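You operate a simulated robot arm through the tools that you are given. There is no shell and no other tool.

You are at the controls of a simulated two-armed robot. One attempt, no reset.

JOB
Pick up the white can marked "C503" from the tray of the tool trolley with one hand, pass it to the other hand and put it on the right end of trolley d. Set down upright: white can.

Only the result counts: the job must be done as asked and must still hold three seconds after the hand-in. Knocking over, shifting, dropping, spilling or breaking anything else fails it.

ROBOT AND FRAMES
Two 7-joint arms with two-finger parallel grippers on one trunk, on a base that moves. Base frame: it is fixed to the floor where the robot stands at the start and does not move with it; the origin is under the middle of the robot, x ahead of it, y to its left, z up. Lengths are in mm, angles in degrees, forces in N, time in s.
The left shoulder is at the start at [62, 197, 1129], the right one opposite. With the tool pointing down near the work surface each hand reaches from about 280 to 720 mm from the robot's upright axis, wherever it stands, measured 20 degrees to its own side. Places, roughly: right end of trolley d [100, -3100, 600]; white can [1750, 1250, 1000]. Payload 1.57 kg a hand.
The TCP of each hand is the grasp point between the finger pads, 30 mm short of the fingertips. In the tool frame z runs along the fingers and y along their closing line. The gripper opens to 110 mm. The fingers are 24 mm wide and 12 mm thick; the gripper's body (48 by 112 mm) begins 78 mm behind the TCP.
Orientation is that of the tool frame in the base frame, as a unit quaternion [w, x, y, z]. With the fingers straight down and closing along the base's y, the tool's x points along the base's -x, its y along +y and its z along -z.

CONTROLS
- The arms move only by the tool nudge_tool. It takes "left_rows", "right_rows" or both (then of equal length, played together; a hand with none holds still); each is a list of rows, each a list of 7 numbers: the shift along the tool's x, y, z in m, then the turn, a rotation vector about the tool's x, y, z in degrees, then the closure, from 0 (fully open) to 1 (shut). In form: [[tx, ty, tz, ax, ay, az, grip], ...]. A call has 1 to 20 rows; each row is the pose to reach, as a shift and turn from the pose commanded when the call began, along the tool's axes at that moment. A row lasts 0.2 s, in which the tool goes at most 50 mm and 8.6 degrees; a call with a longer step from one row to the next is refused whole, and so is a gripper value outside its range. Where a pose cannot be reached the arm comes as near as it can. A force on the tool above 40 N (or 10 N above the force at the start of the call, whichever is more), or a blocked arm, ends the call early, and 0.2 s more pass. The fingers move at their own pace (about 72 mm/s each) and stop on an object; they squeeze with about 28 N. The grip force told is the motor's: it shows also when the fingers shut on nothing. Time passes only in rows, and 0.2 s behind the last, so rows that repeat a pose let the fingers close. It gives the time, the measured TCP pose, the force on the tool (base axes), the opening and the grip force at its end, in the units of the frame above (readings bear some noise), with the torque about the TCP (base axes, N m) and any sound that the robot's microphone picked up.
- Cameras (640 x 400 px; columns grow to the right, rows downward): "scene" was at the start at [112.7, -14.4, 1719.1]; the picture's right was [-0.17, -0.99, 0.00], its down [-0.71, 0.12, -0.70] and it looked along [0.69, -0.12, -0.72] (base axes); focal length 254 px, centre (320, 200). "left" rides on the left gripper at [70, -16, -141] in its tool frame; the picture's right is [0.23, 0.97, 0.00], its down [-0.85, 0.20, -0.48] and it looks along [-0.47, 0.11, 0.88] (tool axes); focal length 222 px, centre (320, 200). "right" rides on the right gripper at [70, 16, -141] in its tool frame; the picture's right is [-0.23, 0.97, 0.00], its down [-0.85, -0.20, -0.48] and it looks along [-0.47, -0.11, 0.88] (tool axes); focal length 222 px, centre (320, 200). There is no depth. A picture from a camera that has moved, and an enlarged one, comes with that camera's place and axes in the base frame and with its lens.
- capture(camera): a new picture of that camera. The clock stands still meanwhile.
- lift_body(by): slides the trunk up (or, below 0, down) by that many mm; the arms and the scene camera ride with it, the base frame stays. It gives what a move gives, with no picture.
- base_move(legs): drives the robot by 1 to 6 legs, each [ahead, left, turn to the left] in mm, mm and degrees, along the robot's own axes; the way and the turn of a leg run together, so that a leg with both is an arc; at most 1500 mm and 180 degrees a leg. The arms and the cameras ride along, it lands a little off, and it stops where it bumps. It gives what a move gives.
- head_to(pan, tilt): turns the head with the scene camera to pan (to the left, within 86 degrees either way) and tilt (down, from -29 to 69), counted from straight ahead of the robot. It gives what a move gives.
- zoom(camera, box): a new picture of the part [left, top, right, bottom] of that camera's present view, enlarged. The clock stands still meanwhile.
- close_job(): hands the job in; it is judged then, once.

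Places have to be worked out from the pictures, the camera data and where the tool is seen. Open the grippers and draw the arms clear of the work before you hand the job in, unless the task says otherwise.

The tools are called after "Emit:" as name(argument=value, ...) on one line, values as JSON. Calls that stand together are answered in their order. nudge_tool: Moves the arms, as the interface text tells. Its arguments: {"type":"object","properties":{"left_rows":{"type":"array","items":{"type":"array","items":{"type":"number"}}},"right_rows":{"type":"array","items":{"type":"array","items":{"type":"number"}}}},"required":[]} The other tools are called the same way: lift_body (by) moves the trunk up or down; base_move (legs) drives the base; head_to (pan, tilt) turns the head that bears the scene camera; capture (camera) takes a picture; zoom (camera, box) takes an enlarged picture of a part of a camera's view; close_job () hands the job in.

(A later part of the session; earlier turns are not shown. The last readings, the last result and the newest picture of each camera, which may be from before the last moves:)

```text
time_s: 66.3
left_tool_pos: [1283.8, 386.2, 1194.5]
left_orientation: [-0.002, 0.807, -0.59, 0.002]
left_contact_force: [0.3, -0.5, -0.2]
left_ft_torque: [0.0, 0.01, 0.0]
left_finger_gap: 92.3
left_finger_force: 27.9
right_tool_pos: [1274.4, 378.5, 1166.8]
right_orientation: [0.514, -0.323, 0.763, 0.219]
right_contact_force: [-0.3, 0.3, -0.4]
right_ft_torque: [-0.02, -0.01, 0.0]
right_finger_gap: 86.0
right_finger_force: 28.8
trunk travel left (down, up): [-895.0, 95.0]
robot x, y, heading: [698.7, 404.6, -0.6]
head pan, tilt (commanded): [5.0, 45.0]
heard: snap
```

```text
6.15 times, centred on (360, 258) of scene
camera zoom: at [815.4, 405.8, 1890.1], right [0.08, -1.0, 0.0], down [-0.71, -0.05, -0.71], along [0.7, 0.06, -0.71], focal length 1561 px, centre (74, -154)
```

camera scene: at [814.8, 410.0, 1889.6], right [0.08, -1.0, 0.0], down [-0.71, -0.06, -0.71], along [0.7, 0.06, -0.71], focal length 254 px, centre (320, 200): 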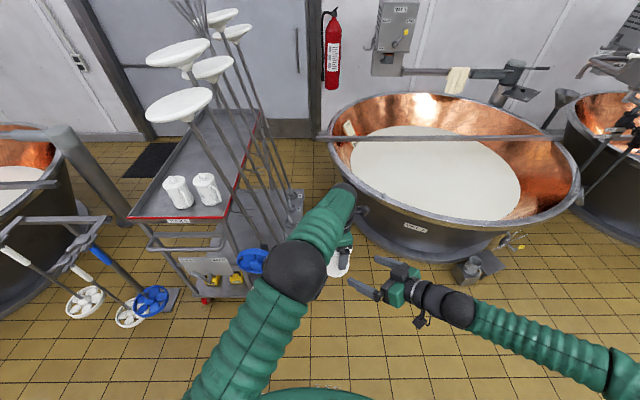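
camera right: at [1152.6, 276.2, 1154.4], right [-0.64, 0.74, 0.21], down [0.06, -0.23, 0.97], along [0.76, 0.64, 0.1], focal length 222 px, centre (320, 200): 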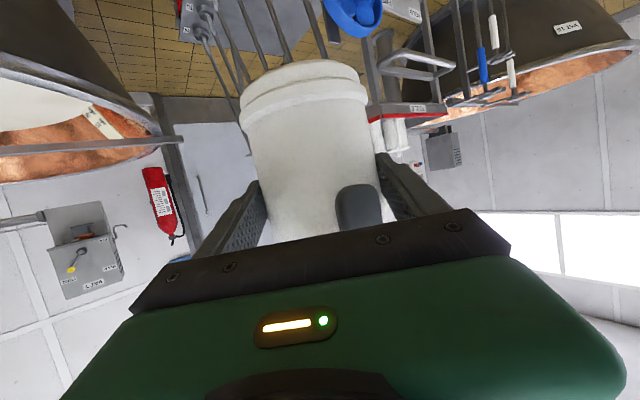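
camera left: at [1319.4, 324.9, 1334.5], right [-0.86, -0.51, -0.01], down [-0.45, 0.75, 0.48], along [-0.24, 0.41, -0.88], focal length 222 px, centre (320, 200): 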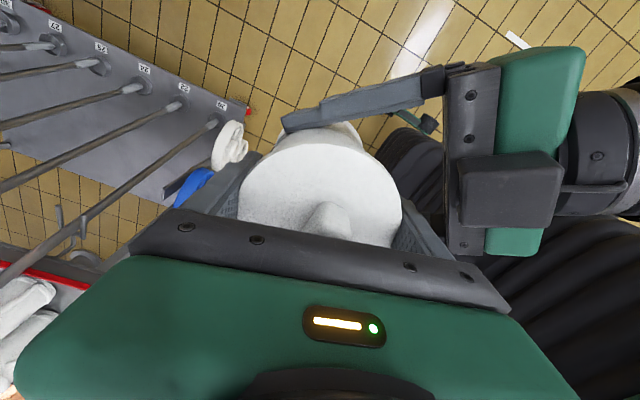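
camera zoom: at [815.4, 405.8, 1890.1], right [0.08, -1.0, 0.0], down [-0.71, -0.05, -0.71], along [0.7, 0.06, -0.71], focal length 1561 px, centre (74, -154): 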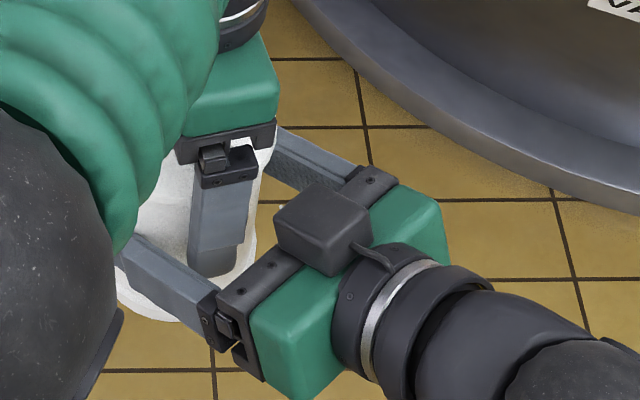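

The can looks intact, with the right pads seated on the body and the left still on the lid rim. The right grip is firm, so I open the left fingers slightly (gap ~103 mm) without moving and check that the right hand holds the can.

Emit:
nudge_tool(left_rows=[[0, 0, 0, 0, 0, 0, 0.1], [0, 0, 0, 0, 0, 0, 0.06], [0, 0, 0, 0, 0, 0, 0.06], [0, 0, 0, 0, 0, 0, 0.06]], right_rows=[[0, 0, 0, 0, 0, 0, 1], [0, 0, 0, 0, 0, 0, 1], [0, 0, 0, 0, 0, 0, 1], [0, 0, 0, 0, 0, 0, 1]])

Emit:
zoom(camera="left", box=[200, 90, 460, 260])

Emit:
zoom(camera="right", box=[220, 50, 420, 250])

```text
time_s: 67.3
left_tool_pos: [1283.7, 384.9, 1193.5]
left_orientation: [-0.002, 0.808, -0.59, 0.002]
left_contact_force: [0.0, 0.1, 0.8]
left_ft_torque: [0.01, 0.01, 0.01]
left_finger_gap: 103.3
left_finger_force: 0.0
right_tool_pos: [1274.0, 379.4, 1166.4]
right_orientation: [0.514, -0.324, 0.763, 0.22]
right_contact_force: [-0.2, 1.3, -0.5]
right_ft_torque: [-0.05, -0.02, 0.0]
right_finger_gap: 85.8
right_finger_force: 28.2
trunk travel left (down, up): [-895.0, 95.0]
robot x, y, heading: [698.6, 406.0, -0.5]
head pan, tilt (commanded): [5.0, 45.0]
heard: snap
```

```text
2.35 times, centred on (330, 175) of left
camera zoom: at [1319.4, 324.9, 1334.4], right [-0.86, -0.51, -0.01], down [-0.45, 0.75, 0.48], along [-0.24, 0.41, -0.88], focal length 523 px, centre (296, 259)
```

zoom: 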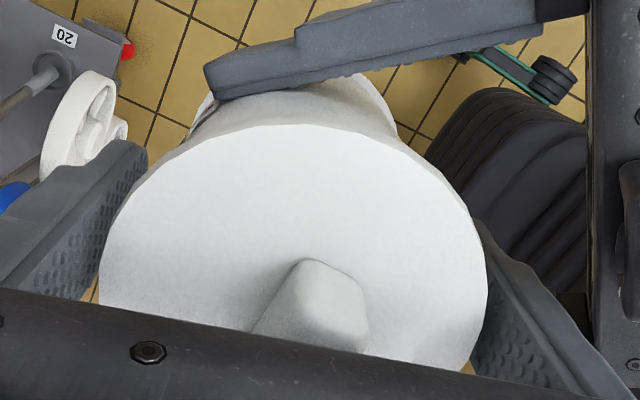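

```text
2.00 times, centred on (320, 150) of right
camera zoom: at [1152.6, 276.2, 1154.4], right [-0.64, 0.74, 0.21], down [0.06, -0.23, 0.97], along [0.76, 0.64, 0.1], focal length 444 px, centre (320, 300)
```

zoom: 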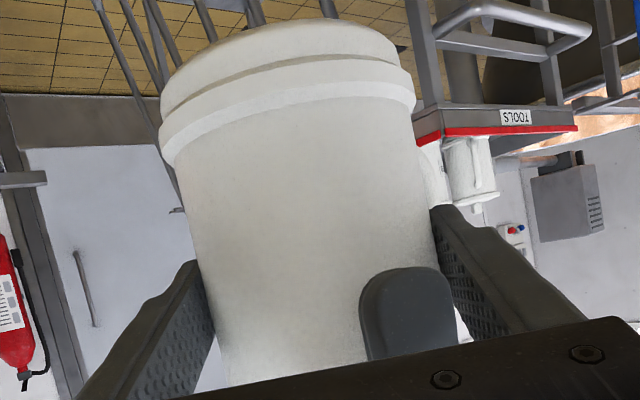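

The right hand alone holds the can: left force is zero, and the can hasn't moved in the right camera. There was a second snap as the left let go. I raise the left hand straight up, off the lid.

Emit:
nudge_tool(left_rows=[[0, 0, -0.006, 0, 0, 0, 0.06], [0, 0, -0.012, 0, 0, 0, 0.06], [0, 0, -0.02, 0, 0, 0, 0.06], [0, 0, -0.03, 0, 0, 0, 0.06], [0, 0, -0.04, 0, 0, 0, 0.06], [0, 0, -0.052, 0, 0, 0, 0.06], [0, 0, -0.065, 0, 0, 0, 0.06], [0, 0, -0.08, 0, 0, 0, 0.06], [0, 0, -0.1, 0, 0, 0, 0.06], [0, 0, -0.12, 0, 0, 0, 0.06], [0, 0, -0.14, 0, 0, 0, 0.06]])

Emit:
capture(camera="left")

Emit:
capture(camera="scene")

```text
time_s: 69.7
left_tool_pos: [1278.6, 374.8, 1335.2]
left_orientation: [-0.002, 0.801, -0.598, 0.003]
left_contact_force: [0.5, -0.7, -0.5]
left_ft_torque: [0.02, 0.0, 0.0]
left_finger_gap: 103.5
left_finger_force: 0.0
right_tool_pos: [1272.9, 378.4, 1166.9]
right_orientation: [0.515, -0.323, 0.763, 0.219]
right_contact_force: [0.2, 0.0, -1.2]
right_ft_torque: [-0.02, 0.01, -0.03]
right_finger_gap: 85.9
right_finger_force: 28.2
trunk travel left (down, up): [-895.0, 95.0]
robot x, y, heading: [698.7, 405.7, -0.4]
head pan, tilt (commanded): [5.0, 45.0]
```

```text
taken
camera left: at [1312.9, 312.7, 1477.0], right [-0.87, -0.49, -0.01], down [-0.44, 0.76, 0.48], along [-0.23, 0.42, -0.88], focal length 222 px, centre (320, 200)
```

left: 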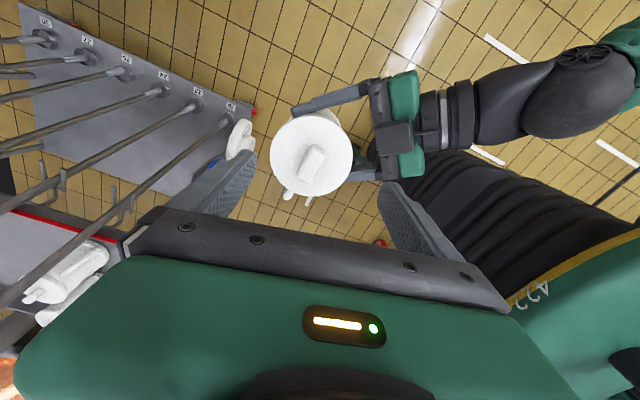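

```text
taken
camera scene: at [814.8, 405.7, 1891.0], right [0.08, -1.0, 0.0], down [-0.71, -0.05, -0.71], along [0.7, 0.06, -0.71], focal length 254 px, centre (320, 200)
```

scene: 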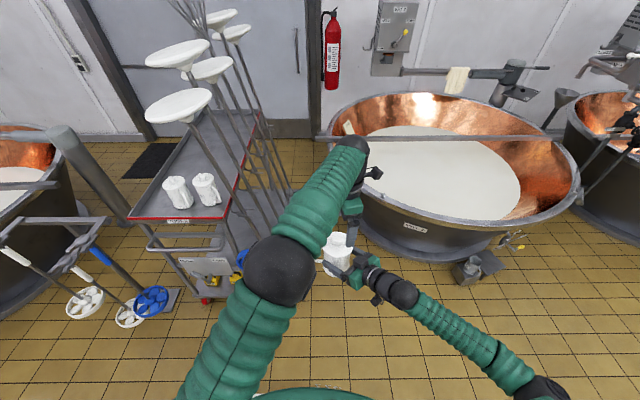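

The can, lid and knob included, sits in the right hand, and the left hand is 140 mm above it. I swing the left hand out to the left, turning it back to a relaxed yaw.

Emit:
nudge_tool(left_rows=[[-0.022, 0.004, 0, 0, 0, 0, 0], [-0.044, 0.008, 0, 0, 0, 8, 0], [-0.066, 0.012, 0, 0, 0, 16, 0], [-0.088, 0.016, 0, 0, 0, 24, 0], [-0.11, 0.02, 0, 0, 0, 32, 0], [-0.132, 0.024, 0, 0, 0, 40, 0], [-0.154, 0.028, 0, 0, 0, 48, 0], [-0.176, 0.032, 0, 0, 0, 56, 0], [-0.198, 0.036, 0, 0, 0, 64, 0], [-0.22, 0.04, 0, 0, 0, 72, 0], [-0.242, 0.043, 0, 0, 0, 80, 0], [-0.264, 0.047, 0, 0, 0, 88, 0], [-0.264, 0.047, 0, 0, 0, 96, 0], [-0.264, 0.047, 0, 0, 0, 104, 0]])

Emit:
zoom(camera="scene", box=[290, 200, 430, 320])

Emit:
capture(camera="scene")

```text
time_s: 72.7
left_tool_pos: [1157.3, 618.2, 1331.9]
left_orientation: [0.003, -0.022, 1.0, 0.001]
left_contact_force: [0.1, 0.4, -0.5]
left_ft_torque: [-0.01, -0.01, 0.01]
left_finger_gap: 110.3
left_finger_force: 0.1
right_tool_pos: [1273.6, 378.6, 1166.3]
right_orientation: [0.514, -0.325, 0.763, 0.221]
right_contact_force: [0.0, 0.5, -1.3]
right_ft_torque: [0.0, 0.0, 0.02]
right_finger_gap: 85.6
right_finger_force: 28.0
trunk travel left (down, up): [-895.0, 95.0]
robot x, y, heading: [699.3, 405.4, -0.5]
head pan, tilt (commanded): [5.0, 45.0]
```

```text
3.33 times, centred on (360, 260) of scene
camera zoom: at [815.1, 407.4, 1890.1], right [0.08, -1.0, 0.0], down [-0.71, -0.06, -0.71], along [0.7, 0.06, -0.71], focal length 846 px, centre (187, 0)
```

zoom: 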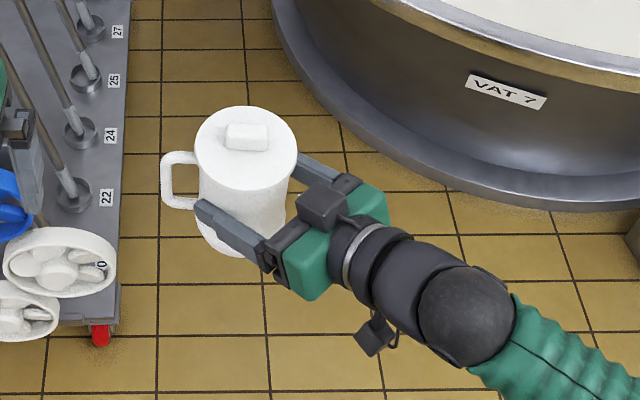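

```text
taken
camera scene: at [815.1, 407.4, 1890.1], right [0.08, -1.0, 0.0], down [-0.71, -0.06, -0.71], along [0.7, 0.06, -0.71], focal length 254 px, centre (320, 200)
```

scene: 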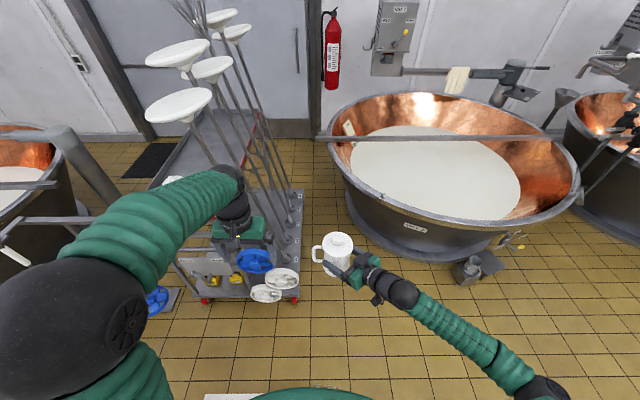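

The can is upright in the right hand, its handle pointing to +y. Now I head for cart D: first I turn 90° right on the spot, with everything high and nothing within the sweep, and then look down the lane.

Emit:
base_move(legs=[[0, 0, -90]])

Emit:
head_to(pan=0, tilt=22)

Emit:
capture(camera="scene")

```text
time_s: 77.0
left_tool_pos: [916.0, -53.0, 1332.4]
left_orientation: [0.002, 0.688, 0.726, -0.002]
left_contact_force: [0.1, 0.6, 1.0]
left_ft_torque: [0.0, 0.03, -0.01]
left_finger_gap: 109.8
left_finger_force: 0.1
right_tool_pos: [679.6, -170.4, 1165.9]
right_orientation: [0.519, 0.308, 0.77, -0.207]
right_contact_force: [-0.3, -0.5, -1.0]
right_ft_torque: [0.03, 0.07, 0.0]
right_finger_gap: 85.6
right_finger_force: 28.6
trunk travel left (down, up): [-895.0, 95.0]
robot x, y, heading: [697.2, 403.6, -90.4]
head pan, tilt (commanded): [5.0, 45.0]
```

```text
time_s: 77.8
left_tool_pos: [915.8, -50.0, 1333.8]
left_orientation: [0.003, 0.688, 0.726, -0.003]
left_contact_force: [0.2, 0.1, -0.7]
left_ft_torque: [0.02, -0.01, -0.03]
left_finger_gap: 110.1
left_finger_force: 0.1
right_tool_pos: [678.6, -168.8, 1166.2]
right_orientation: [0.52, 0.308, 0.769, -0.208]
right_contact_force: [-0.9, -0.2, -1.0]
right_ft_torque: [0.03, 0.02, 0.01]
right_finger_gap: 85.5
right_finger_force: 27.9
trunk travel left (down, up): [-895.0, 95.0]
robot x, y, heading: [700.1, 406.2, -90.1]
head pan, tilt (commanded): [0.0, 22.0]
```

```text
taken
camera scene: at [697.8, 275.2, 1925.5], right [-1.0, 0.0, 0.0], down [0.0, 0.38, -0.93], along [0.0, -0.93, -0.38], focal length 254 px, centre (320, 200)
```

scene: 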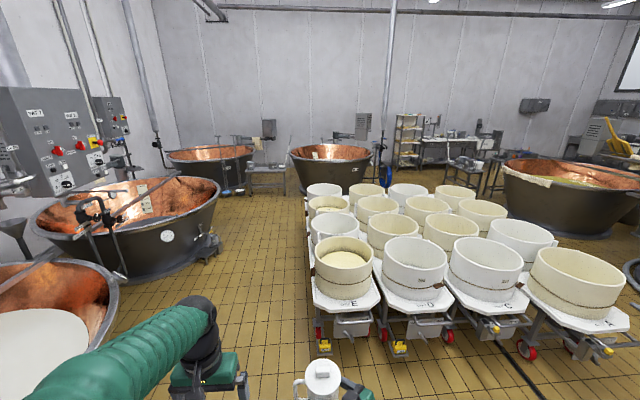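

The lane between cart E (edge x ≈ 730–900) and the vats (rims x ≥ 1700) is clear, and the arms ride well above the tubs. I drive to about (1250, -2000), keeping to the lane's middle.

Emit:
base_move(legs=[[1000, 550, 0], [1400, 0, 0]])

Emit:
head_to(pan=-35, tilt=30)

Emit:
capture(camera="scene")

```text
time_s: 90.2
left_tool_pos: [1461.3, -2451.1, 1332.2]
left_orientation: [0.002, 0.692, 0.722, -0.003]
left_contact_force: [0.1, -0.4, 0.7]
left_ft_torque: [0.01, 0.03, 0.0]
left_finger_gap: 109.8
left_finger_force: 0.1
right_tool_pos: [1222.9, -2565.3, 1168.2]
right_orientation: [0.518, 0.312, 0.768, -0.211]
right_contact_force: [-0.2, -0.6, -2.3]
right_ft_torque: [0.03, 0.01, -0.02]
right_finger_gap: 85.3
right_finger_force: 28.3
trunk travel left (down, up): [-895.0, 95.0]
robot x, y, heading: [1250.9, -1991.6, -91.0]
head pan, tilt (commanded): [0.0, 22.0]
```

```text
time_s: 91.2
left_tool_pos: [1462.4, -2449.2, 1332.7]
left_orientation: [0.002, 0.692, 0.722, -0.003]
left_contact_force: [0.8, 0.5, -0.1]
left_ft_torque: [0.02, -0.01, 0.02]
left_finger_gap: 109.8
left_finger_force: 0.1
right_tool_pos: [1222.2, -2565.5, 1167.2]
right_orientation: [0.519, 0.312, 0.768, -0.211]
right_contact_force: [0.0, 0.8, -1.9]
right_ft_torque: [0.0, 0.05, 0.0]
right_finger_gap: 85.1
right_finger_force: 27.9
trunk travel left (down, up): [-895.0, 95.0]
robot x, y, heading: [1245.5, -1993.5, -90.9]
head pan, tilt (commanded): [-35.0, 30.0]
```

```text
taken
camera scene: at [1196.0, -2103.0, 1912.8], right [-0.81, 0.58, 0.0], down [0.29, 0.41, -0.86], along [-0.51, -0.7, -0.5], focal length 254 px, centre (320, 200)
```

scene: 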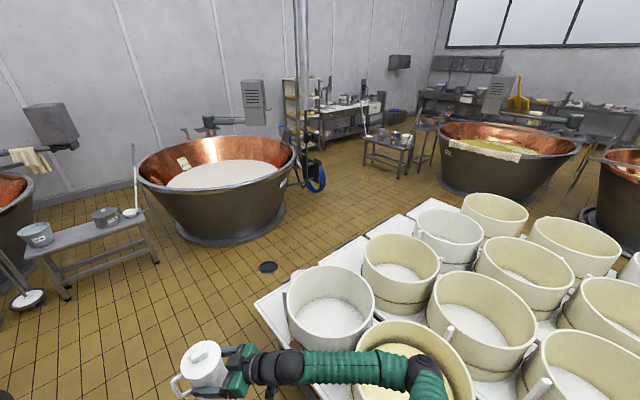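

The far ends of the carts are visible now. I zoom in to see the free end of cart D.

Emit:
zoom(camera="scene", box=[240, 190, 480, 340])

Emit:
zoom(camera="scene", box=[300, 190, 440, 280])

```text
2.67 times, centred on (360, 265) of scene
camera zoom: at [1196.0, -2103.0, 1912.8], right [-0.81, 0.58, 0.0], down [0.29, 0.41, -0.86], along [-0.51, -0.7, -0.5], focal length 676 px, centre (213, 27)
```

zoom: 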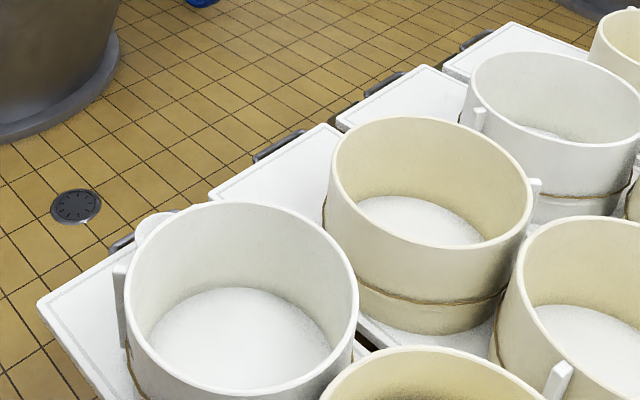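

```text
4.44 times, centred on (370, 235) of scene
camera zoom: at [1196.0, -2103.0, 1912.8], right [-0.81, 0.58, 0.0], down [0.29, 0.41, -0.86], along [-0.51, -0.7, -0.5], focal length 1128 px, centre (98, 44)
```

zoom: 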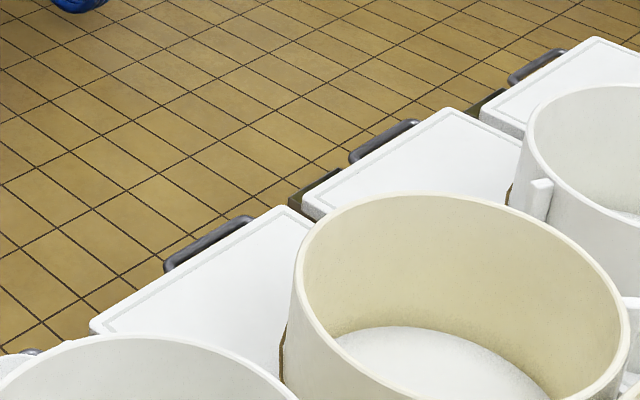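

Cart D's free end reads clearly: its end edge runs from about (410, -3205) to (-63, -3249), and the last tub ends near y -2955. That leaves about 270 mm of bare deck around (155, -3105). I drive on past cart E's corner (921, -3163) to the open floor, then turn around to face +y.

Emit:
base_move(legs=[[1500, 120, 1], [190, 0, 0]])

Emit:
base_move(legs=[[0, 0, 90], [0, 0, 90]])

Emit:
head_to(pan=35, tilt=30)

Emit:
capture(camera="scene")

```text
refused: leg 1 is longer than a leg can be; nothing moved
```

```text
time_s: 99.2
left_tool_pos: [1047.1, -1533.6, 1334.0]
left_orientation: [-0.002, 0.717, -0.697, -0.004]
left_contact_force: [-0.4, 0.0, 0.4]
left_ft_torque: [-0.02, 0.01, 0.0]
left_finger_gap: 109.9
left_finger_force: 0.0
right_tool_pos: [1288.1, -1423.0, 1168.9]
right_orientation: [-0.214, 0.765, -0.318, -0.517]
right_contact_force: [0.1, 0.3, -1.6]
right_ft_torque: [-0.01, -0.03, 0.01]
right_finger_gap: 84.8
right_finger_force: 27.7
trunk travel left (down, up): [-895.0, 95.0]
robot x, y, heading: [1248.5, -1995.1, 88.4]
head pan, tilt (commanded): [-35.0, 30.0]
```

```text
time_s: 100.7
left_tool_pos: [1047.1, -1535.1, 1333.7]
left_orientation: [-0.003, 0.717, -0.697, -0.003]
left_contact_force: [1.2, -0.2, -0.2]
left_ft_torque: [0.0, 0.01, 0.0]
left_finger_gap: 110.0
left_finger_force: 0.1
right_tool_pos: [1286.9, -1424.2, 1168.4]
right_orientation: [-0.215, 0.765, -0.318, -0.517]
right_contact_force: [-0.4, -0.5, -2.1]
right_ft_torque: [0.0, -0.03, 0.0]
right_finger_gap: 85.4
right_finger_force: 27.8
trunk travel left (down, up): [-895.0, 95.0]
robot x, y, heading: [1250.8, -1993.4, 88.5]
head pan, tilt (commanded): [35.0, 30.0]
```

```text
taken
camera scene: at [1202.8, -1884.6, 1912.8], right [0.84, 0.55, 0.0], down [0.27, -0.42, -0.87], along [-0.47, 0.72, -0.5], focal length 254 px, centre (320, 200)
```

scene: 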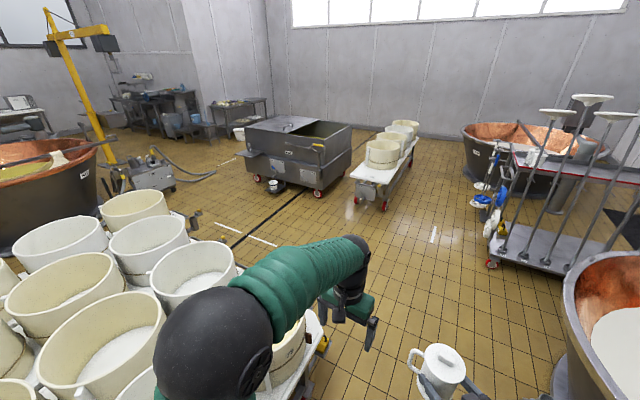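

The first call was refused because the leg was too long, so the half-turn happened in the lane instead. No bump or force showed and the can is still held, and the heading is now 88.5°. From here I back straight down the lane, which I saw to be clear, to about (1310, -3680).

Emit:
base_move(legs=[[-998, -88, 0], [-690, -20, 0]])

Emit:
head_to(pan=50, tilt=35)

Emit:
capture(camera="scene")

```text
time_s: 109.2
left_tool_pos: [1110.3, -3210.7, 1333.8]
left_orientation: [-0.002, 0.719, -0.695, -0.003]
left_contact_force: [0.3, -0.4, 0.5]
left_ft_torque: [0.0, 0.0, 0.02]
left_finger_gap: 110.0
left_finger_force: 0.1
right_tool_pos: [1350.8, -3099.4, 1167.7]
right_orientation: [-0.213, 0.766, -0.316, -0.518]
right_contact_force: [-0.4, 0.2, -1.8]
right_ft_torque: [-0.03, -0.04, -0.01]
right_finger_gap: 84.6
right_finger_force: 28.2
trunk travel left (down, up): [-895.0, 95.0]
robot x, y, heading: [1317.6, -3668.0, 88.5]
head pan, tilt (commanded): [35.0, 30.0]
```

```text
time_s: 110.0
left_tool_pos: [1109.2, -3213.6, 1335.4]
left_orientation: [-0.003, 0.719, -0.695, -0.003]
left_contact_force: [0.8, -1.2, -0.7]
left_ft_torque: [0.02, -0.02, 0.0]
left_finger_gap: 109.7
left_finger_force: 0.0
right_tool_pos: [1350.3, -3100.9, 1168.6]
right_orientation: [-0.215, 0.765, -0.315, -0.519]
right_contact_force: [0.3, 0.5, -2.0]
right_ft_torque: [-0.06, -0.02, -0.01]
right_finger_gap: 84.8
right_finger_force: 28.0
trunk travel left (down, up): [-895.0, 95.0]
robot x, y, heading: [1315.7, -3665.2, 88.5]
head pan, tilt (commanded): [50.0, 35.0]
```

```text
taken
camera scene: at [1252.1, -3577.5, 1905.0], right [0.66, 0.75, 0.0], down [0.43, -0.38, -0.82], along [-0.61, 0.54, -0.57], focal length 254 px, centre (320, 200)
```

scene: 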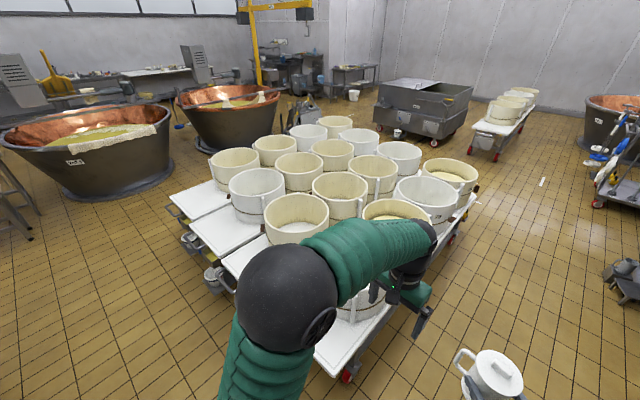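

Robot at (1316, -3665), heading 88.5°, and the cart ends are in view on the left. I check the can in the right hand, then look at cart D's end more closely.

Emit:
capture(camera="right")

Emit:
zoom(camera="scene", box=[160, 160, 340, 300])

Emit:
zoom(camera="scene", box=[430, 320, 560, 400])

```text
taken
camera right: at [1449.9, -3224.0, 1156.4], right [-0.75, -0.63, 0.21], down [0.23, 0.05, 0.97], along [-0.62, 0.77, 0.11], focal length 222 px, centre (320, 200)
```

right: 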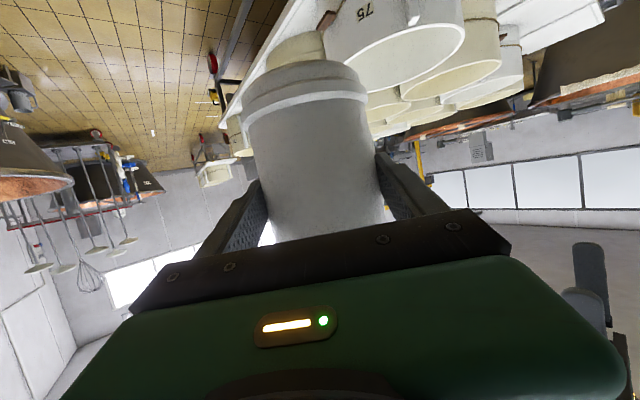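

```text
2.86 times, centred on (250, 230) of scene
camera zoom: at [1252.1, -3577.5, 1905.0], right [0.66, 0.75, 0.0], down [0.43, -0.38, -0.82], along [-0.61, 0.54, -0.57], focal length 725 px, centre (520, 114)
```

zoom: 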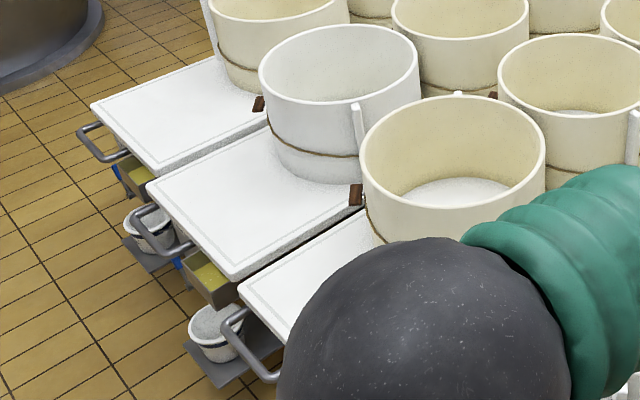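

```text
4.92 times, centred on (495, 360) of scene
camera zoom: at [1252.1, -3577.5, 1905.0], right [0.66, 0.75, 0.0], down [0.43, -0.38, -0.82], along [-0.61, 0.54, -0.57], focal length 1249 px, centre (-542, -588)
```

zoom: 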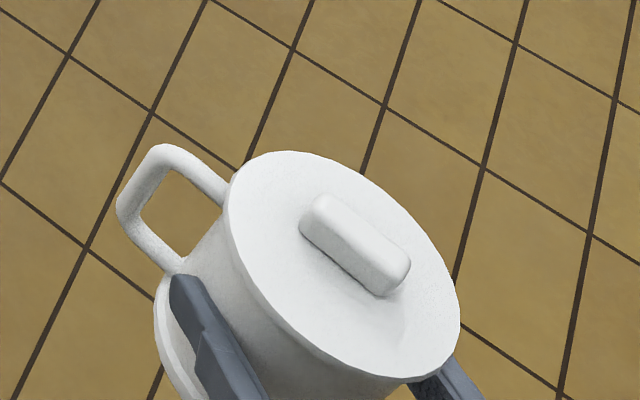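

The can sits unchanged in the right hand. Combining the two views, deck D is nearer z 550, its end edge is at about y -3270, and the bare area centres on about (110, -3135). I slide left at a safe distance from the cart handles to stand in front of cart D's end.

Emit:
base_move(legs=[[-92, 1227, 0]])

Emit:
head_to(pan=0, tilt=50)

Emit:
capture(camera="scene")

```text
time_s: 116.2
left_tool_pos: [-105.1, -3274.5, 1335.7]
left_orientation: [0.0, 0.719, -0.695, -0.005]
left_contact_force: [1.0, 0.2, 0.2]
left_ft_torque: [0.0, 0.04, 0.04]
left_finger_gap: 109.9
left_finger_force: 0.1
right_tool_pos: [132.0, -3160.5, 1167.9]
right_orientation: [-0.212, 0.765, -0.315, -0.52]
right_contact_force: [1.1, 0.3, -2.3]
right_ft_torque: [-0.01, -0.04, 0.03]
right_finger_gap: 84.7
right_finger_force: 28.2
trunk travel left (down, up): [-895.0, 95.0]
robot x, y, heading: [92.5, -3732.0, 88.9]
head pan, tilt (commanded): [50.0, 35.0]
```

```text
time_s: 117.3
left_tool_pos: [-114.2, -3278.3, 1335.2]
left_orientation: [-0.004, 0.72, -0.694, -0.004]
left_contact_force: [-0.5, -0.2, -0.1]
left_ft_torque: [-0.02, 0.03, -0.01]
left_finger_gap: 109.7
left_finger_force: 0.1
right_tool_pos: [125.2, -3164.2, 1169.6]
right_orientation: [-0.214, 0.766, -0.315, -0.518]
right_contact_force: [0.3, 0.2, -2.1]
right_ft_torque: [-0.04, -0.05, -0.02]
right_finger_gap: 84.5
right_finger_force: 27.9
trunk travel left (down, up): [-895.0, 95.0]
robot x, y, heading: [91.3, -3732.2, 88.6]
head pan, tilt (commanded): [0.0, 50.0]
```

```text
taken
camera scene: at [97.3, -3621.9, 1883.3], right [1.0, -0.02, 0.0], down [-0.02, -0.77, -0.64], along [0.01, 0.64, -0.77], focal length 254 px, centre (320, 200)
```

scene: 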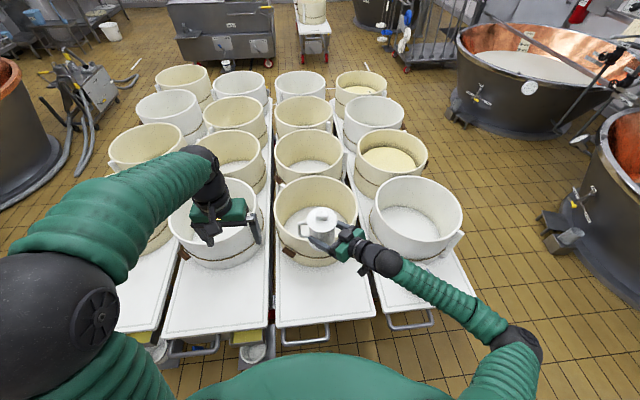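

Now I'm squarely in front of cart D's end, with the bare deck below the can in view. I zoom in to locate its edges, the lip and the tub.

Emit:
zoom(camera="scene", box=[250, 200, 400, 360])

Emit:
zoom(camera="scene", box=[260, 180, 400, 270])

```text
2.50 times, centred on (325, 280) of scene
camera zoom: at [97.3, -3621.9, 1883.3], right [1.0, -0.02, 0.0], down [-0.02, -0.77, -0.64], along [0.01, 0.64, -0.77], focal length 634 px, centre (308, 0)
```

zoom: 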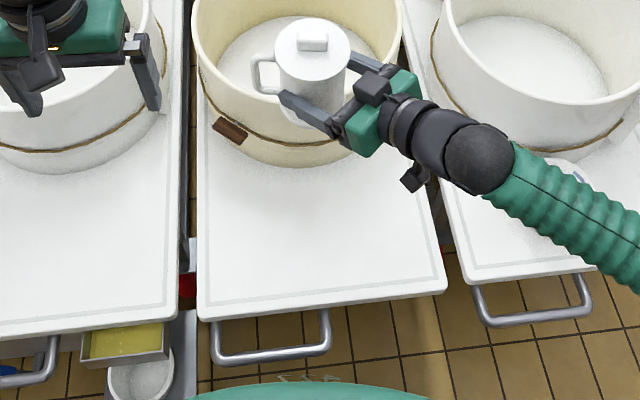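

```text
4.44 times, centred on (330, 225) of scene
camera zoom: at [97.3, -3621.9, 1883.3], right [1.0, -0.02, 0.0], down [-0.02, -0.77, -0.64], along [0.01, 0.64, -0.77], focal length 1128 px, centre (276, 89)
```

zoom: 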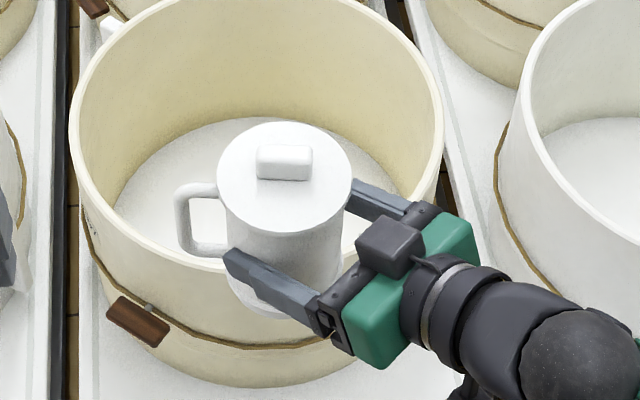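

The deck's end edge lies at about y -3285 and the tub's front at about y -2990, so the bare strip is nearly 300 mm deep. The can hangs over its outer half, at about (118, -3158). I lower the trunk 400 mm (can base to ~708, still well above the deck at ~540) and measure again from lower down.

Emit:
lift_body(by=-400)

Emit:
capture(camera="scene")

Emit:
capture(camera="right")

```text
time_s: 121.2
left_tool_pos: [-113.9, -3278.4, 935.8]
left_orientation: [-0.004, 0.718, -0.696, -0.004]
left_contact_force: [0.2, 0.2, -0.7]
left_ft_torque: [-0.01, 0.0, 0.01]
left_finger_gap: 109.8
left_finger_force: 0.0
right_tool_pos: [125.7, -3164.9, 769.2]
right_orientation: [-0.215, 0.766, -0.315, -0.518]
right_contact_force: [0.3, -0.3, -1.9]
right_ft_torque: [0.0, -0.03, -0.04]
right_finger_gap: 84.5
right_finger_force: 28.5
trunk travel left (down, up): [-495.0, 495.0]
robot x, y, heading: [95.8, -3729.3, 88.7]
head pan, tilt (commanded): [0.0, 50.0]
```

```text
taken
camera scene: at [96.2, -3622.5, 1483.3], right [1.0, -0.02, 0.0], down [-0.02, -0.77, -0.64], along [0.01, 0.64, -0.77], focal length 254 px, centre (320, 200)
```

scene: 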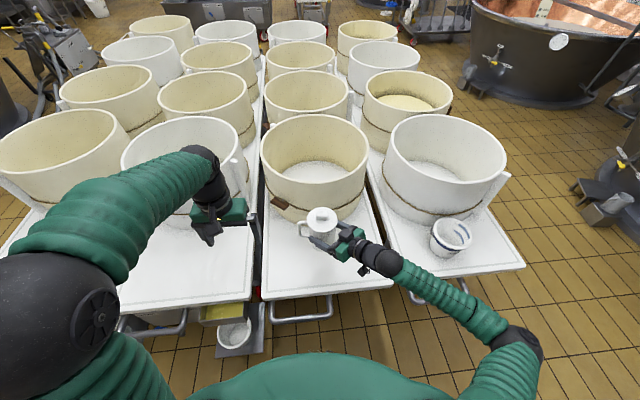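

```text
taken
camera right: at [225.6, -3288.1, 757.2], right [-0.75, -0.63, 0.21], down [0.23, 0.05, 0.97], along [-0.63, 0.77, 0.11], focal length 222 px, centre (320, 200)
```

right: 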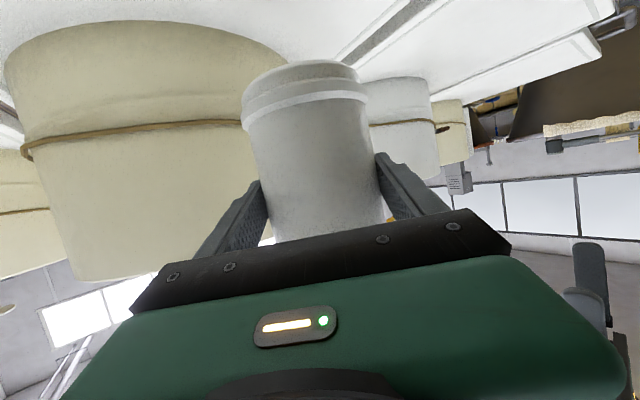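

From lower down I also see a bowl standing on cart E's end, at about (648, -3082), well clear of my forearm. I zoom in on D's end to triangulate the deck height.

Emit:
zoom(camera="scene", box=[245, 195, 405, 315])

Emit:
zoom(camera="right", box=[180, 20, 460, 220])

```text
3.33 times, centred on (325, 255) of scene
camera zoom: at [96.2, -3622.5, 1483.3], right [1.0, -0.02, 0.0], down [-0.02, -0.77, -0.64], along [0.01, 0.64, -0.77], focal length 846 px, centre (303, 17)
```

zoom: 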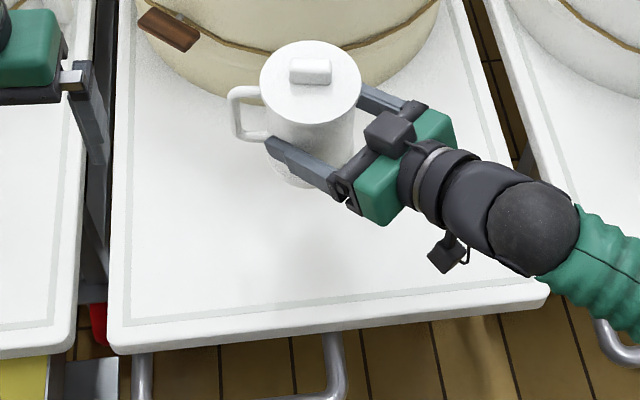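

```text
2.00 times, centred on (320, 120) of right
camera zoom: at [225.6, -3288.1, 757.2], right [-0.75, -0.63, 0.21], down [0.23, 0.05, 0.97], along [-0.63, 0.77, 0.11], focal length 444 px, centre (320, 360)
```

zoom: 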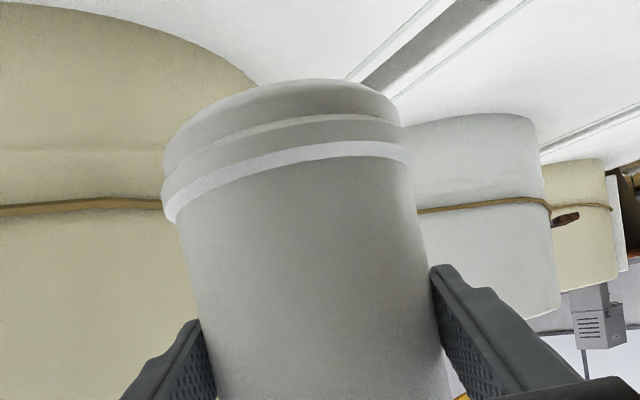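

My deck height estimates disagree (540–690), so I need a cleaner triangulation. I take high zooms of D's end corners from this height, then repeat from 200 mm higher.

Emit:
zoom(camera="scene", box=[245, 280, 305, 318])

Emit:
zoom(camera="scene", box=[350, 265, 410, 303])

```text
10.53 times, centred on (275, 299) of scene
camera zoom: at [96.2, -3622.5, 1483.3], right [1.0, -0.02, 0.0], down [-0.02, -0.77, -0.64], along [0.01, 0.64, -0.77], focal length 2670 px, centre (794, -842)
```

zoom: 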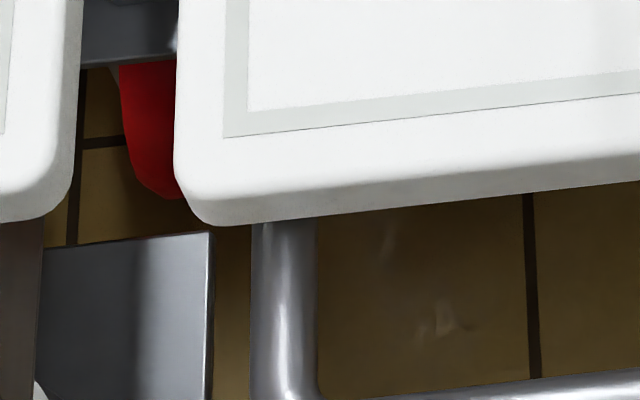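

```text
10.53 times, centred on (380, 284) of scene
camera zoom: at [96.2, -3622.5, 1483.3], right [1.0, -0.02, 0.0], down [-0.02, -0.77, -0.64], along [0.01, 0.64, -0.77], focal length 2670 px, centre (-312, -684)
```

zoom: 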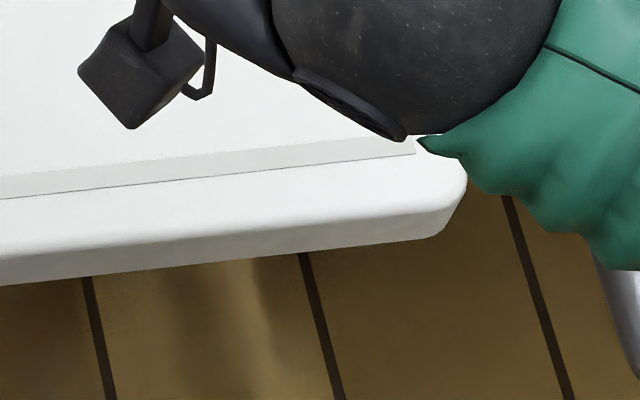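

I have the groove corners as sharp features. Now I raise the trunk 250 mm and zoom in on the same corners.

Emit:
lift_body(by=250)

Emit:
capture(camera="scene")

```text
time_s: 123.7
left_tool_pos: [-113.4, -3278.3, 1185.4]
left_orientation: [-0.003, 0.719, -0.695, -0.004]
left_contact_force: [-0.7, -0.4, 0.4]
left_ft_torque: [0.01, -0.02, 0.01]
left_finger_gap: 109.8
left_finger_force: 0.1
right_tool_pos: [125.0, -3165.3, 1019.6]
right_orientation: [-0.214, 0.766, -0.315, -0.518]
right_contact_force: [-0.4, -0.3, -2.1]
right_ft_torque: [-0.03, -0.02, 0.01]
right_finger_gap: 84.3
right_finger_force: 28.0
trunk travel left (down, up): [-745.0, 245.0]
robot x, y, heading: [90.2, -3736.7, 88.5]
head pan, tilt (commanded): [0.0, 50.0]
```

```text
taken
camera scene: at [96.3, -3621.8, 1733.2], right [1.0, -0.02, 0.0], down [-0.02, -0.77, -0.64], along [0.01, 0.64, -0.77], focal length 254 px, centre (320, 200)
```

scene: 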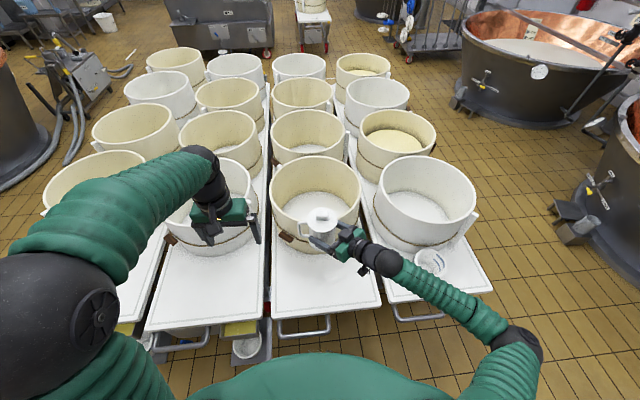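

Emit:
zoom(camera="scene", box=[250, 290, 310, 328])

Emit:
zoom(camera="scene", box=[340, 280, 400, 318])

```text
10.53 times, centred on (280, 309) of scene
camera zoom: at [96.3, -3621.8, 1733.2], right [1.0, -0.02, 0.0], down [-0.02, -0.77, -0.64], along [0.01, 0.64, -0.77], focal length 2670 px, centre (741, -947)
```

zoom: 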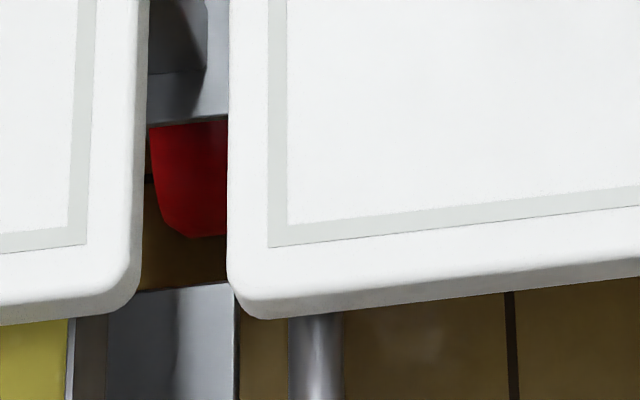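

```text
10.53 times, centred on (370, 299) of scene
camera zoom: at [96.3, -3621.8, 1733.2], right [1.0, -0.02, 0.0], down [-0.02, -0.77, -0.64], along [0.01, 0.64, -0.77], focal length 2670 px, centre (-206, -842)
```

zoom: 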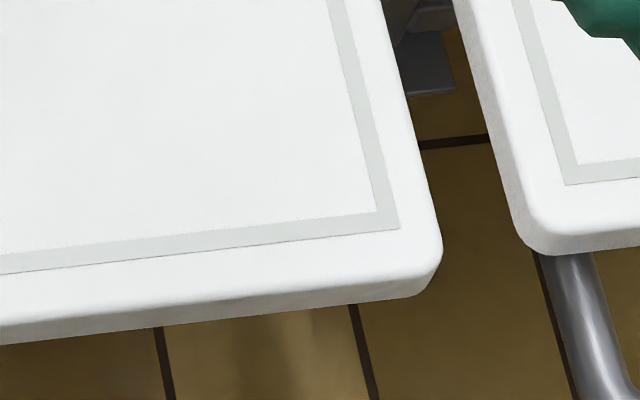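

The triangulation now agrees: deck D lies at z ≈ 551, with its groove corners at (-95, -3280) and (366, -3243) and the tub front near y -2996. I shift the can about 30 mm forward so its axis comes to about (118, -3130), then check.

Emit:
nudge_tool(right_rows=[[-0.0018, -0.0057, 0.0046, 0, 0, 0, 1], [-0.0037, -0.0114, 0.0092, 0, 0, 0, 1], [-0.0055, -0.017, 0.0138, 0, 0, 0, 1], [-0.0073, -0.0227, 0.0184, 0, 0, 0, 1], [-0.0073, -0.0227, 0.0184, 0, 0, 0, 1]])

Emit:
lift_body(by=-310)

Emit:
capture(camera="scene")

Emit:
zoom(camera="scene", box=[245, 195, 405, 315])

Emit:
capture(camera="right")

```text
time_s: 124.9
left_tool_pos: [-113.3, -3279.1, 1185.6]
left_orientation: [-0.003, 0.719, -0.695, -0.004]
left_contact_force: [0.7, -0.8, 0.2]
left_ft_torque: [-0.04, -0.01, -0.04]
left_finger_gap: 109.9
left_finger_force: 0.0
right_tool_pos: [127.8, -3135.3, 1020.2]
right_orientation: [-0.215, 0.766, -0.315, -0.518]
right_contact_force: [0.5, 0.1, -1.9]
right_ft_torque: [-0.01, -0.04, -0.01]
right_finger_gap: 84.3
right_finger_force: 28.2
trunk travel left (down, up): [-745.0, 245.0]
robot x, y, heading: [94.0, -3731.2, 88.9]
head pan, tilt (commanded): [0.0, 50.0]
```

```text
time_s: 128.0
left_tool_pos: [-114.1, -3280.3, 875.3]
left_orientation: [-0.004, 0.719, -0.695, -0.004]
left_contact_force: [0.0, -0.8, 0.0]
left_ft_torque: [0.01, 0.0, -0.01]
left_finger_gap: 109.9
left_finger_force: 0.0
right_tool_pos: [128.2, -3134.2, 709.4]
right_orientation: [-0.214, 0.766, -0.314, -0.518]
right_contact_force: [0.1, -0.4, -2.4]
right_ft_torque: [-0.04, 0.0, 0.03]
right_finger_gap: 84.3
right_finger_force: 27.6
trunk travel left (down, up): [-435.0, 555.0]
robot x, y, heading: [96.0, -3731.5, 88.6]
head pan, tilt (commanded): [0.0, 50.0]
```

```text
taken
camera scene: at [96.1, -3622.5, 1423.3], right [1.0, -0.02, 0.0], down [-0.02, -0.77, -0.64], along [0.01, 0.64, -0.77], focal length 254 px, centre (320, 200)
```

scene: 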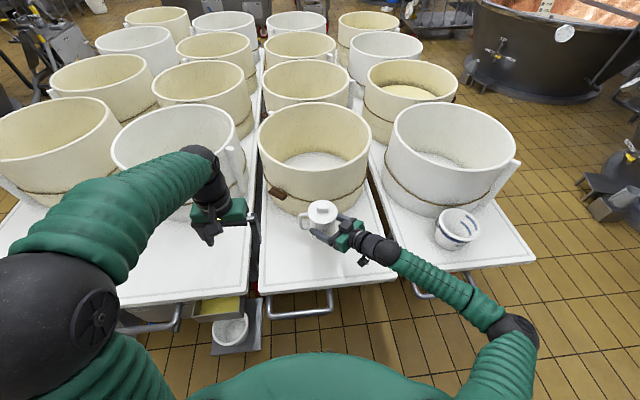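

```text
3.33 times, centred on (325, 255) of scene
camera zoom: at [96.1, -3622.5, 1423.3], right [1.0, -0.02, 0.0], down [-0.02, -0.77, -0.64], along [0.01, 0.64, -0.77], focal length 846 px, centre (303, 17)
```

zoom: 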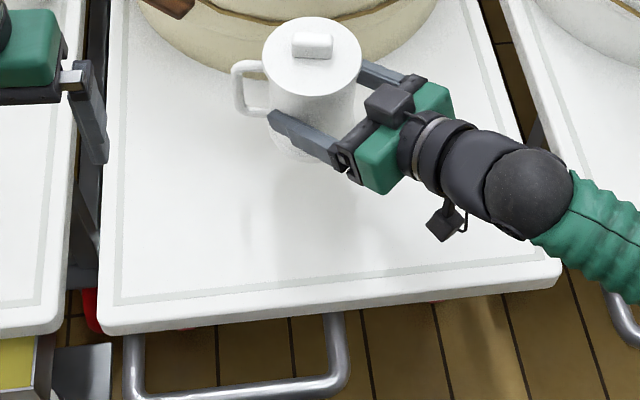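

```text
taken
camera right: at [228.0, -3257.9, 697.6], right [-0.75, -0.63, 0.21], down [0.23, 0.05, 0.97], along [-0.63, 0.77, 0.11], focal length 222 px, centre (320, 200)
```

right: 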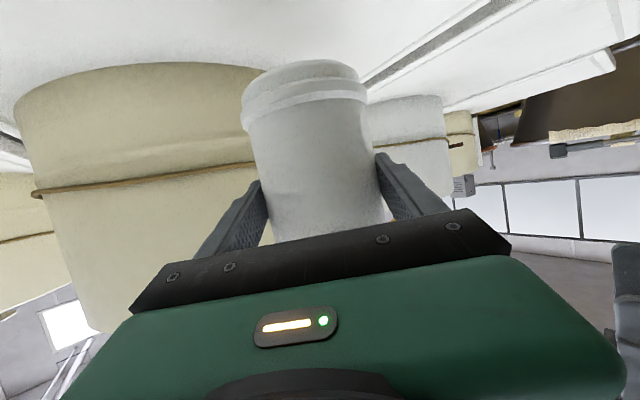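

The can is over the middle of the bare strip (axis ~ (117, -3131)) and its base is still about 90 mm above the deck. I lower another 60 mm and look again.

Emit:
lift_body(by=-60)

Emit:
zoom(camera="scene", box=[245, 195, 405, 315])

Emit:
capture(camera="right")

Emit:
capture(camera="left")

```text
time_s: 129.0
left_tool_pos: [-113.9, -3280.0, 814.9]
left_orientation: [-0.004, 0.719, -0.695, -0.005]
left_contact_force: [-0.5, -0.7, 0.3]
left_ft_torque: [0.04, 0.03, 0.03]
left_finger_gap: 109.9
left_finger_force: 0.0
right_tool_pos: [128.4, -3135.4, 649.5]
right_orientation: [-0.215, 0.765, -0.314, -0.519]
right_contact_force: [0.3, 0.3, -1.3]
right_ft_torque: [-0.02, -0.07, 0.01]
right_finger_gap: 84.1
right_finger_force: 28.4
trunk travel left (down, up): [-375.0, 615.0]
robot x, y, heading: [99.0, -3730.8, 88.7]
head pan, tilt (commanded): [0.0, 50.0]
```

```text
3.33 times, centred on (325, 255) of scene
camera zoom: at [96.1, -3622.8, 1363.3], right [1.0, -0.02, 0.0], down [-0.02, -0.77, -0.64], along [0.01, 0.64, -0.77], focal length 846 px, centre (303, 17)
```

zoom: 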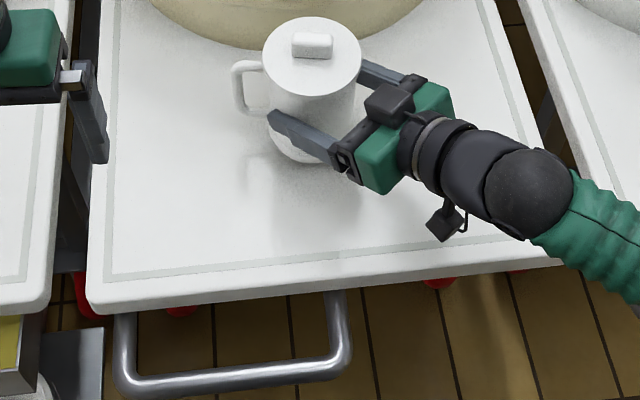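

```text
taken
camera right: at [228.0, -3258.0, 637.7], right [-0.75, -0.63, 0.21], down [0.23, 0.05, 0.97], along [-0.63, 0.77, 0.11], focal length 222 px, centre (320, 200)
```

right: 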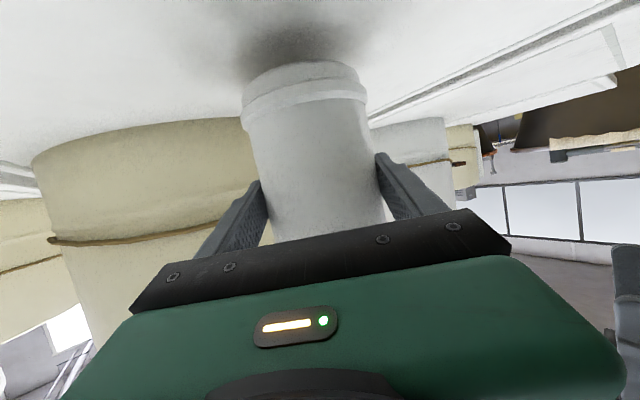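

```text
taken
camera left: at [-95.5, -3350.0, 955.6], right [-0.97, -0.26, 0.0], down [-0.23, 0.84, 0.49], along [-0.12, 0.47, -0.87], focal length 222 px, centre (320, 200)
```

left: 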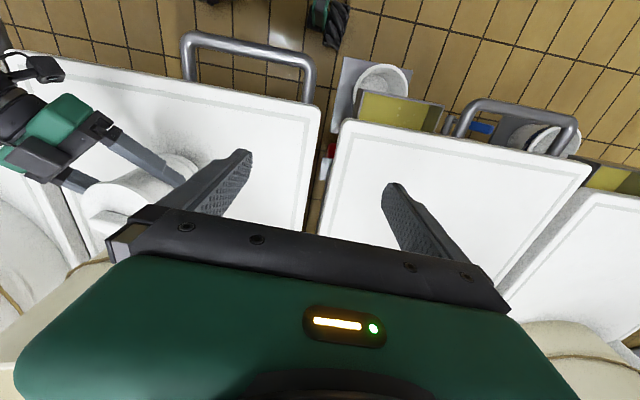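

The contact shadow in the right view shows the base about 30 mm above the deck. I lower the right hand straight down 18 mm and read the force.

Emit:
nudge_tool(right_rows=[[0.0028, 0, 0.0011, 0, 0, 0, 1], [0.0056, 0, 0.0022, 0, 0, 0, 1], [0.0084, 0, 0.0033, 0, 0, 0, 1], [0.0111, 0, 0.0045, 0, 0, 0, 1], [0.0139, 0, 0.0056, 0, 0, 0, 1], [0.0167, 0, 0.0067, 0, 0, 0, 1], [0.0167, 0, 0.0067, 0, 0, 0, 1]])

Emit:
zoom(camera="right", box=[200, 0, 420, 140])

Emit:
zoom(camera="scene", box=[270, 190, 370, 255])

```text
time_s: 130.6
left_tool_pos: [-113.2, -3279.4, 815.4]
left_orientation: [-0.004, 0.719, -0.695, -0.004]
left_contact_force: [0.2, 0.5, -0.8]
left_ft_torque: [0.02, -0.02, -0.01]
left_finger_gap: 109.9
left_finger_force: 0.0
right_tool_pos: [129.0, -3135.0, 631.0]
right_orientation: [-0.214, 0.766, -0.315, -0.518]
right_contact_force: [-0.3, -0.4, -2.0]
right_ft_torque: [-0.01, 0.0, -0.02]
right_finger_gap: 84.3
right_finger_force: 27.9
trunk travel left (down, up): [-375.0, 615.0]
robot x, y, heading: [92.2, -3731.5, 88.8]
head pan, tilt (commanded): [0.0, 50.0]
```

```text
2.86 times, centred on (310, 70) of right
camera zoom: at [228.5, -3257.8, 618.7], right [-0.75, -0.63, 0.21], down [0.23, 0.05, 0.97], along [-0.62, 0.77, 0.11], focal length 635 px, centre (349, 571)
```

zoom: 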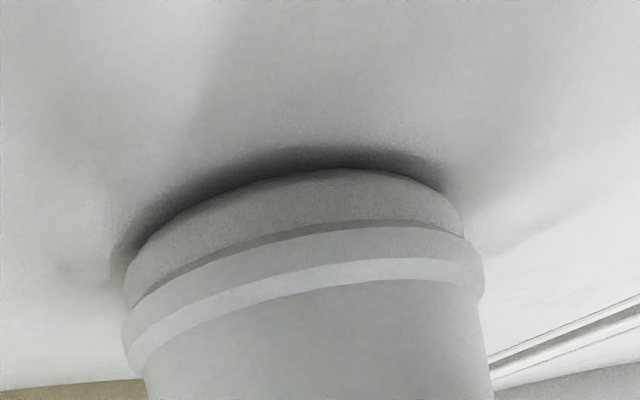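

```text
6.15 times, centred on (320, 222) of scene
camera zoom: at [96.1, -3622.6, 1363.3], right [1.0, -0.02, 0.0], down [-0.02, -0.77, -0.64], along [0.01, 0.64, -0.77], focal length 1561 px, centre (320, 62)
```

zoom: 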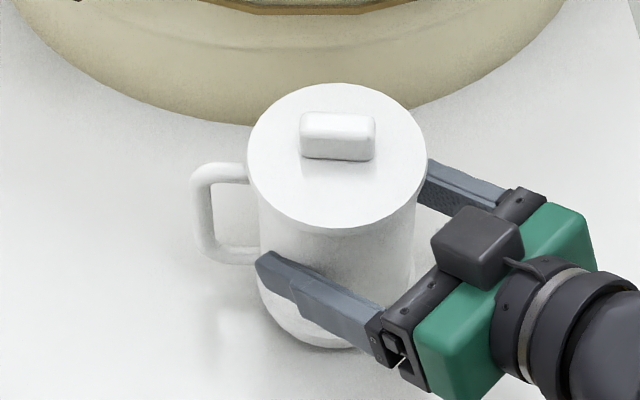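

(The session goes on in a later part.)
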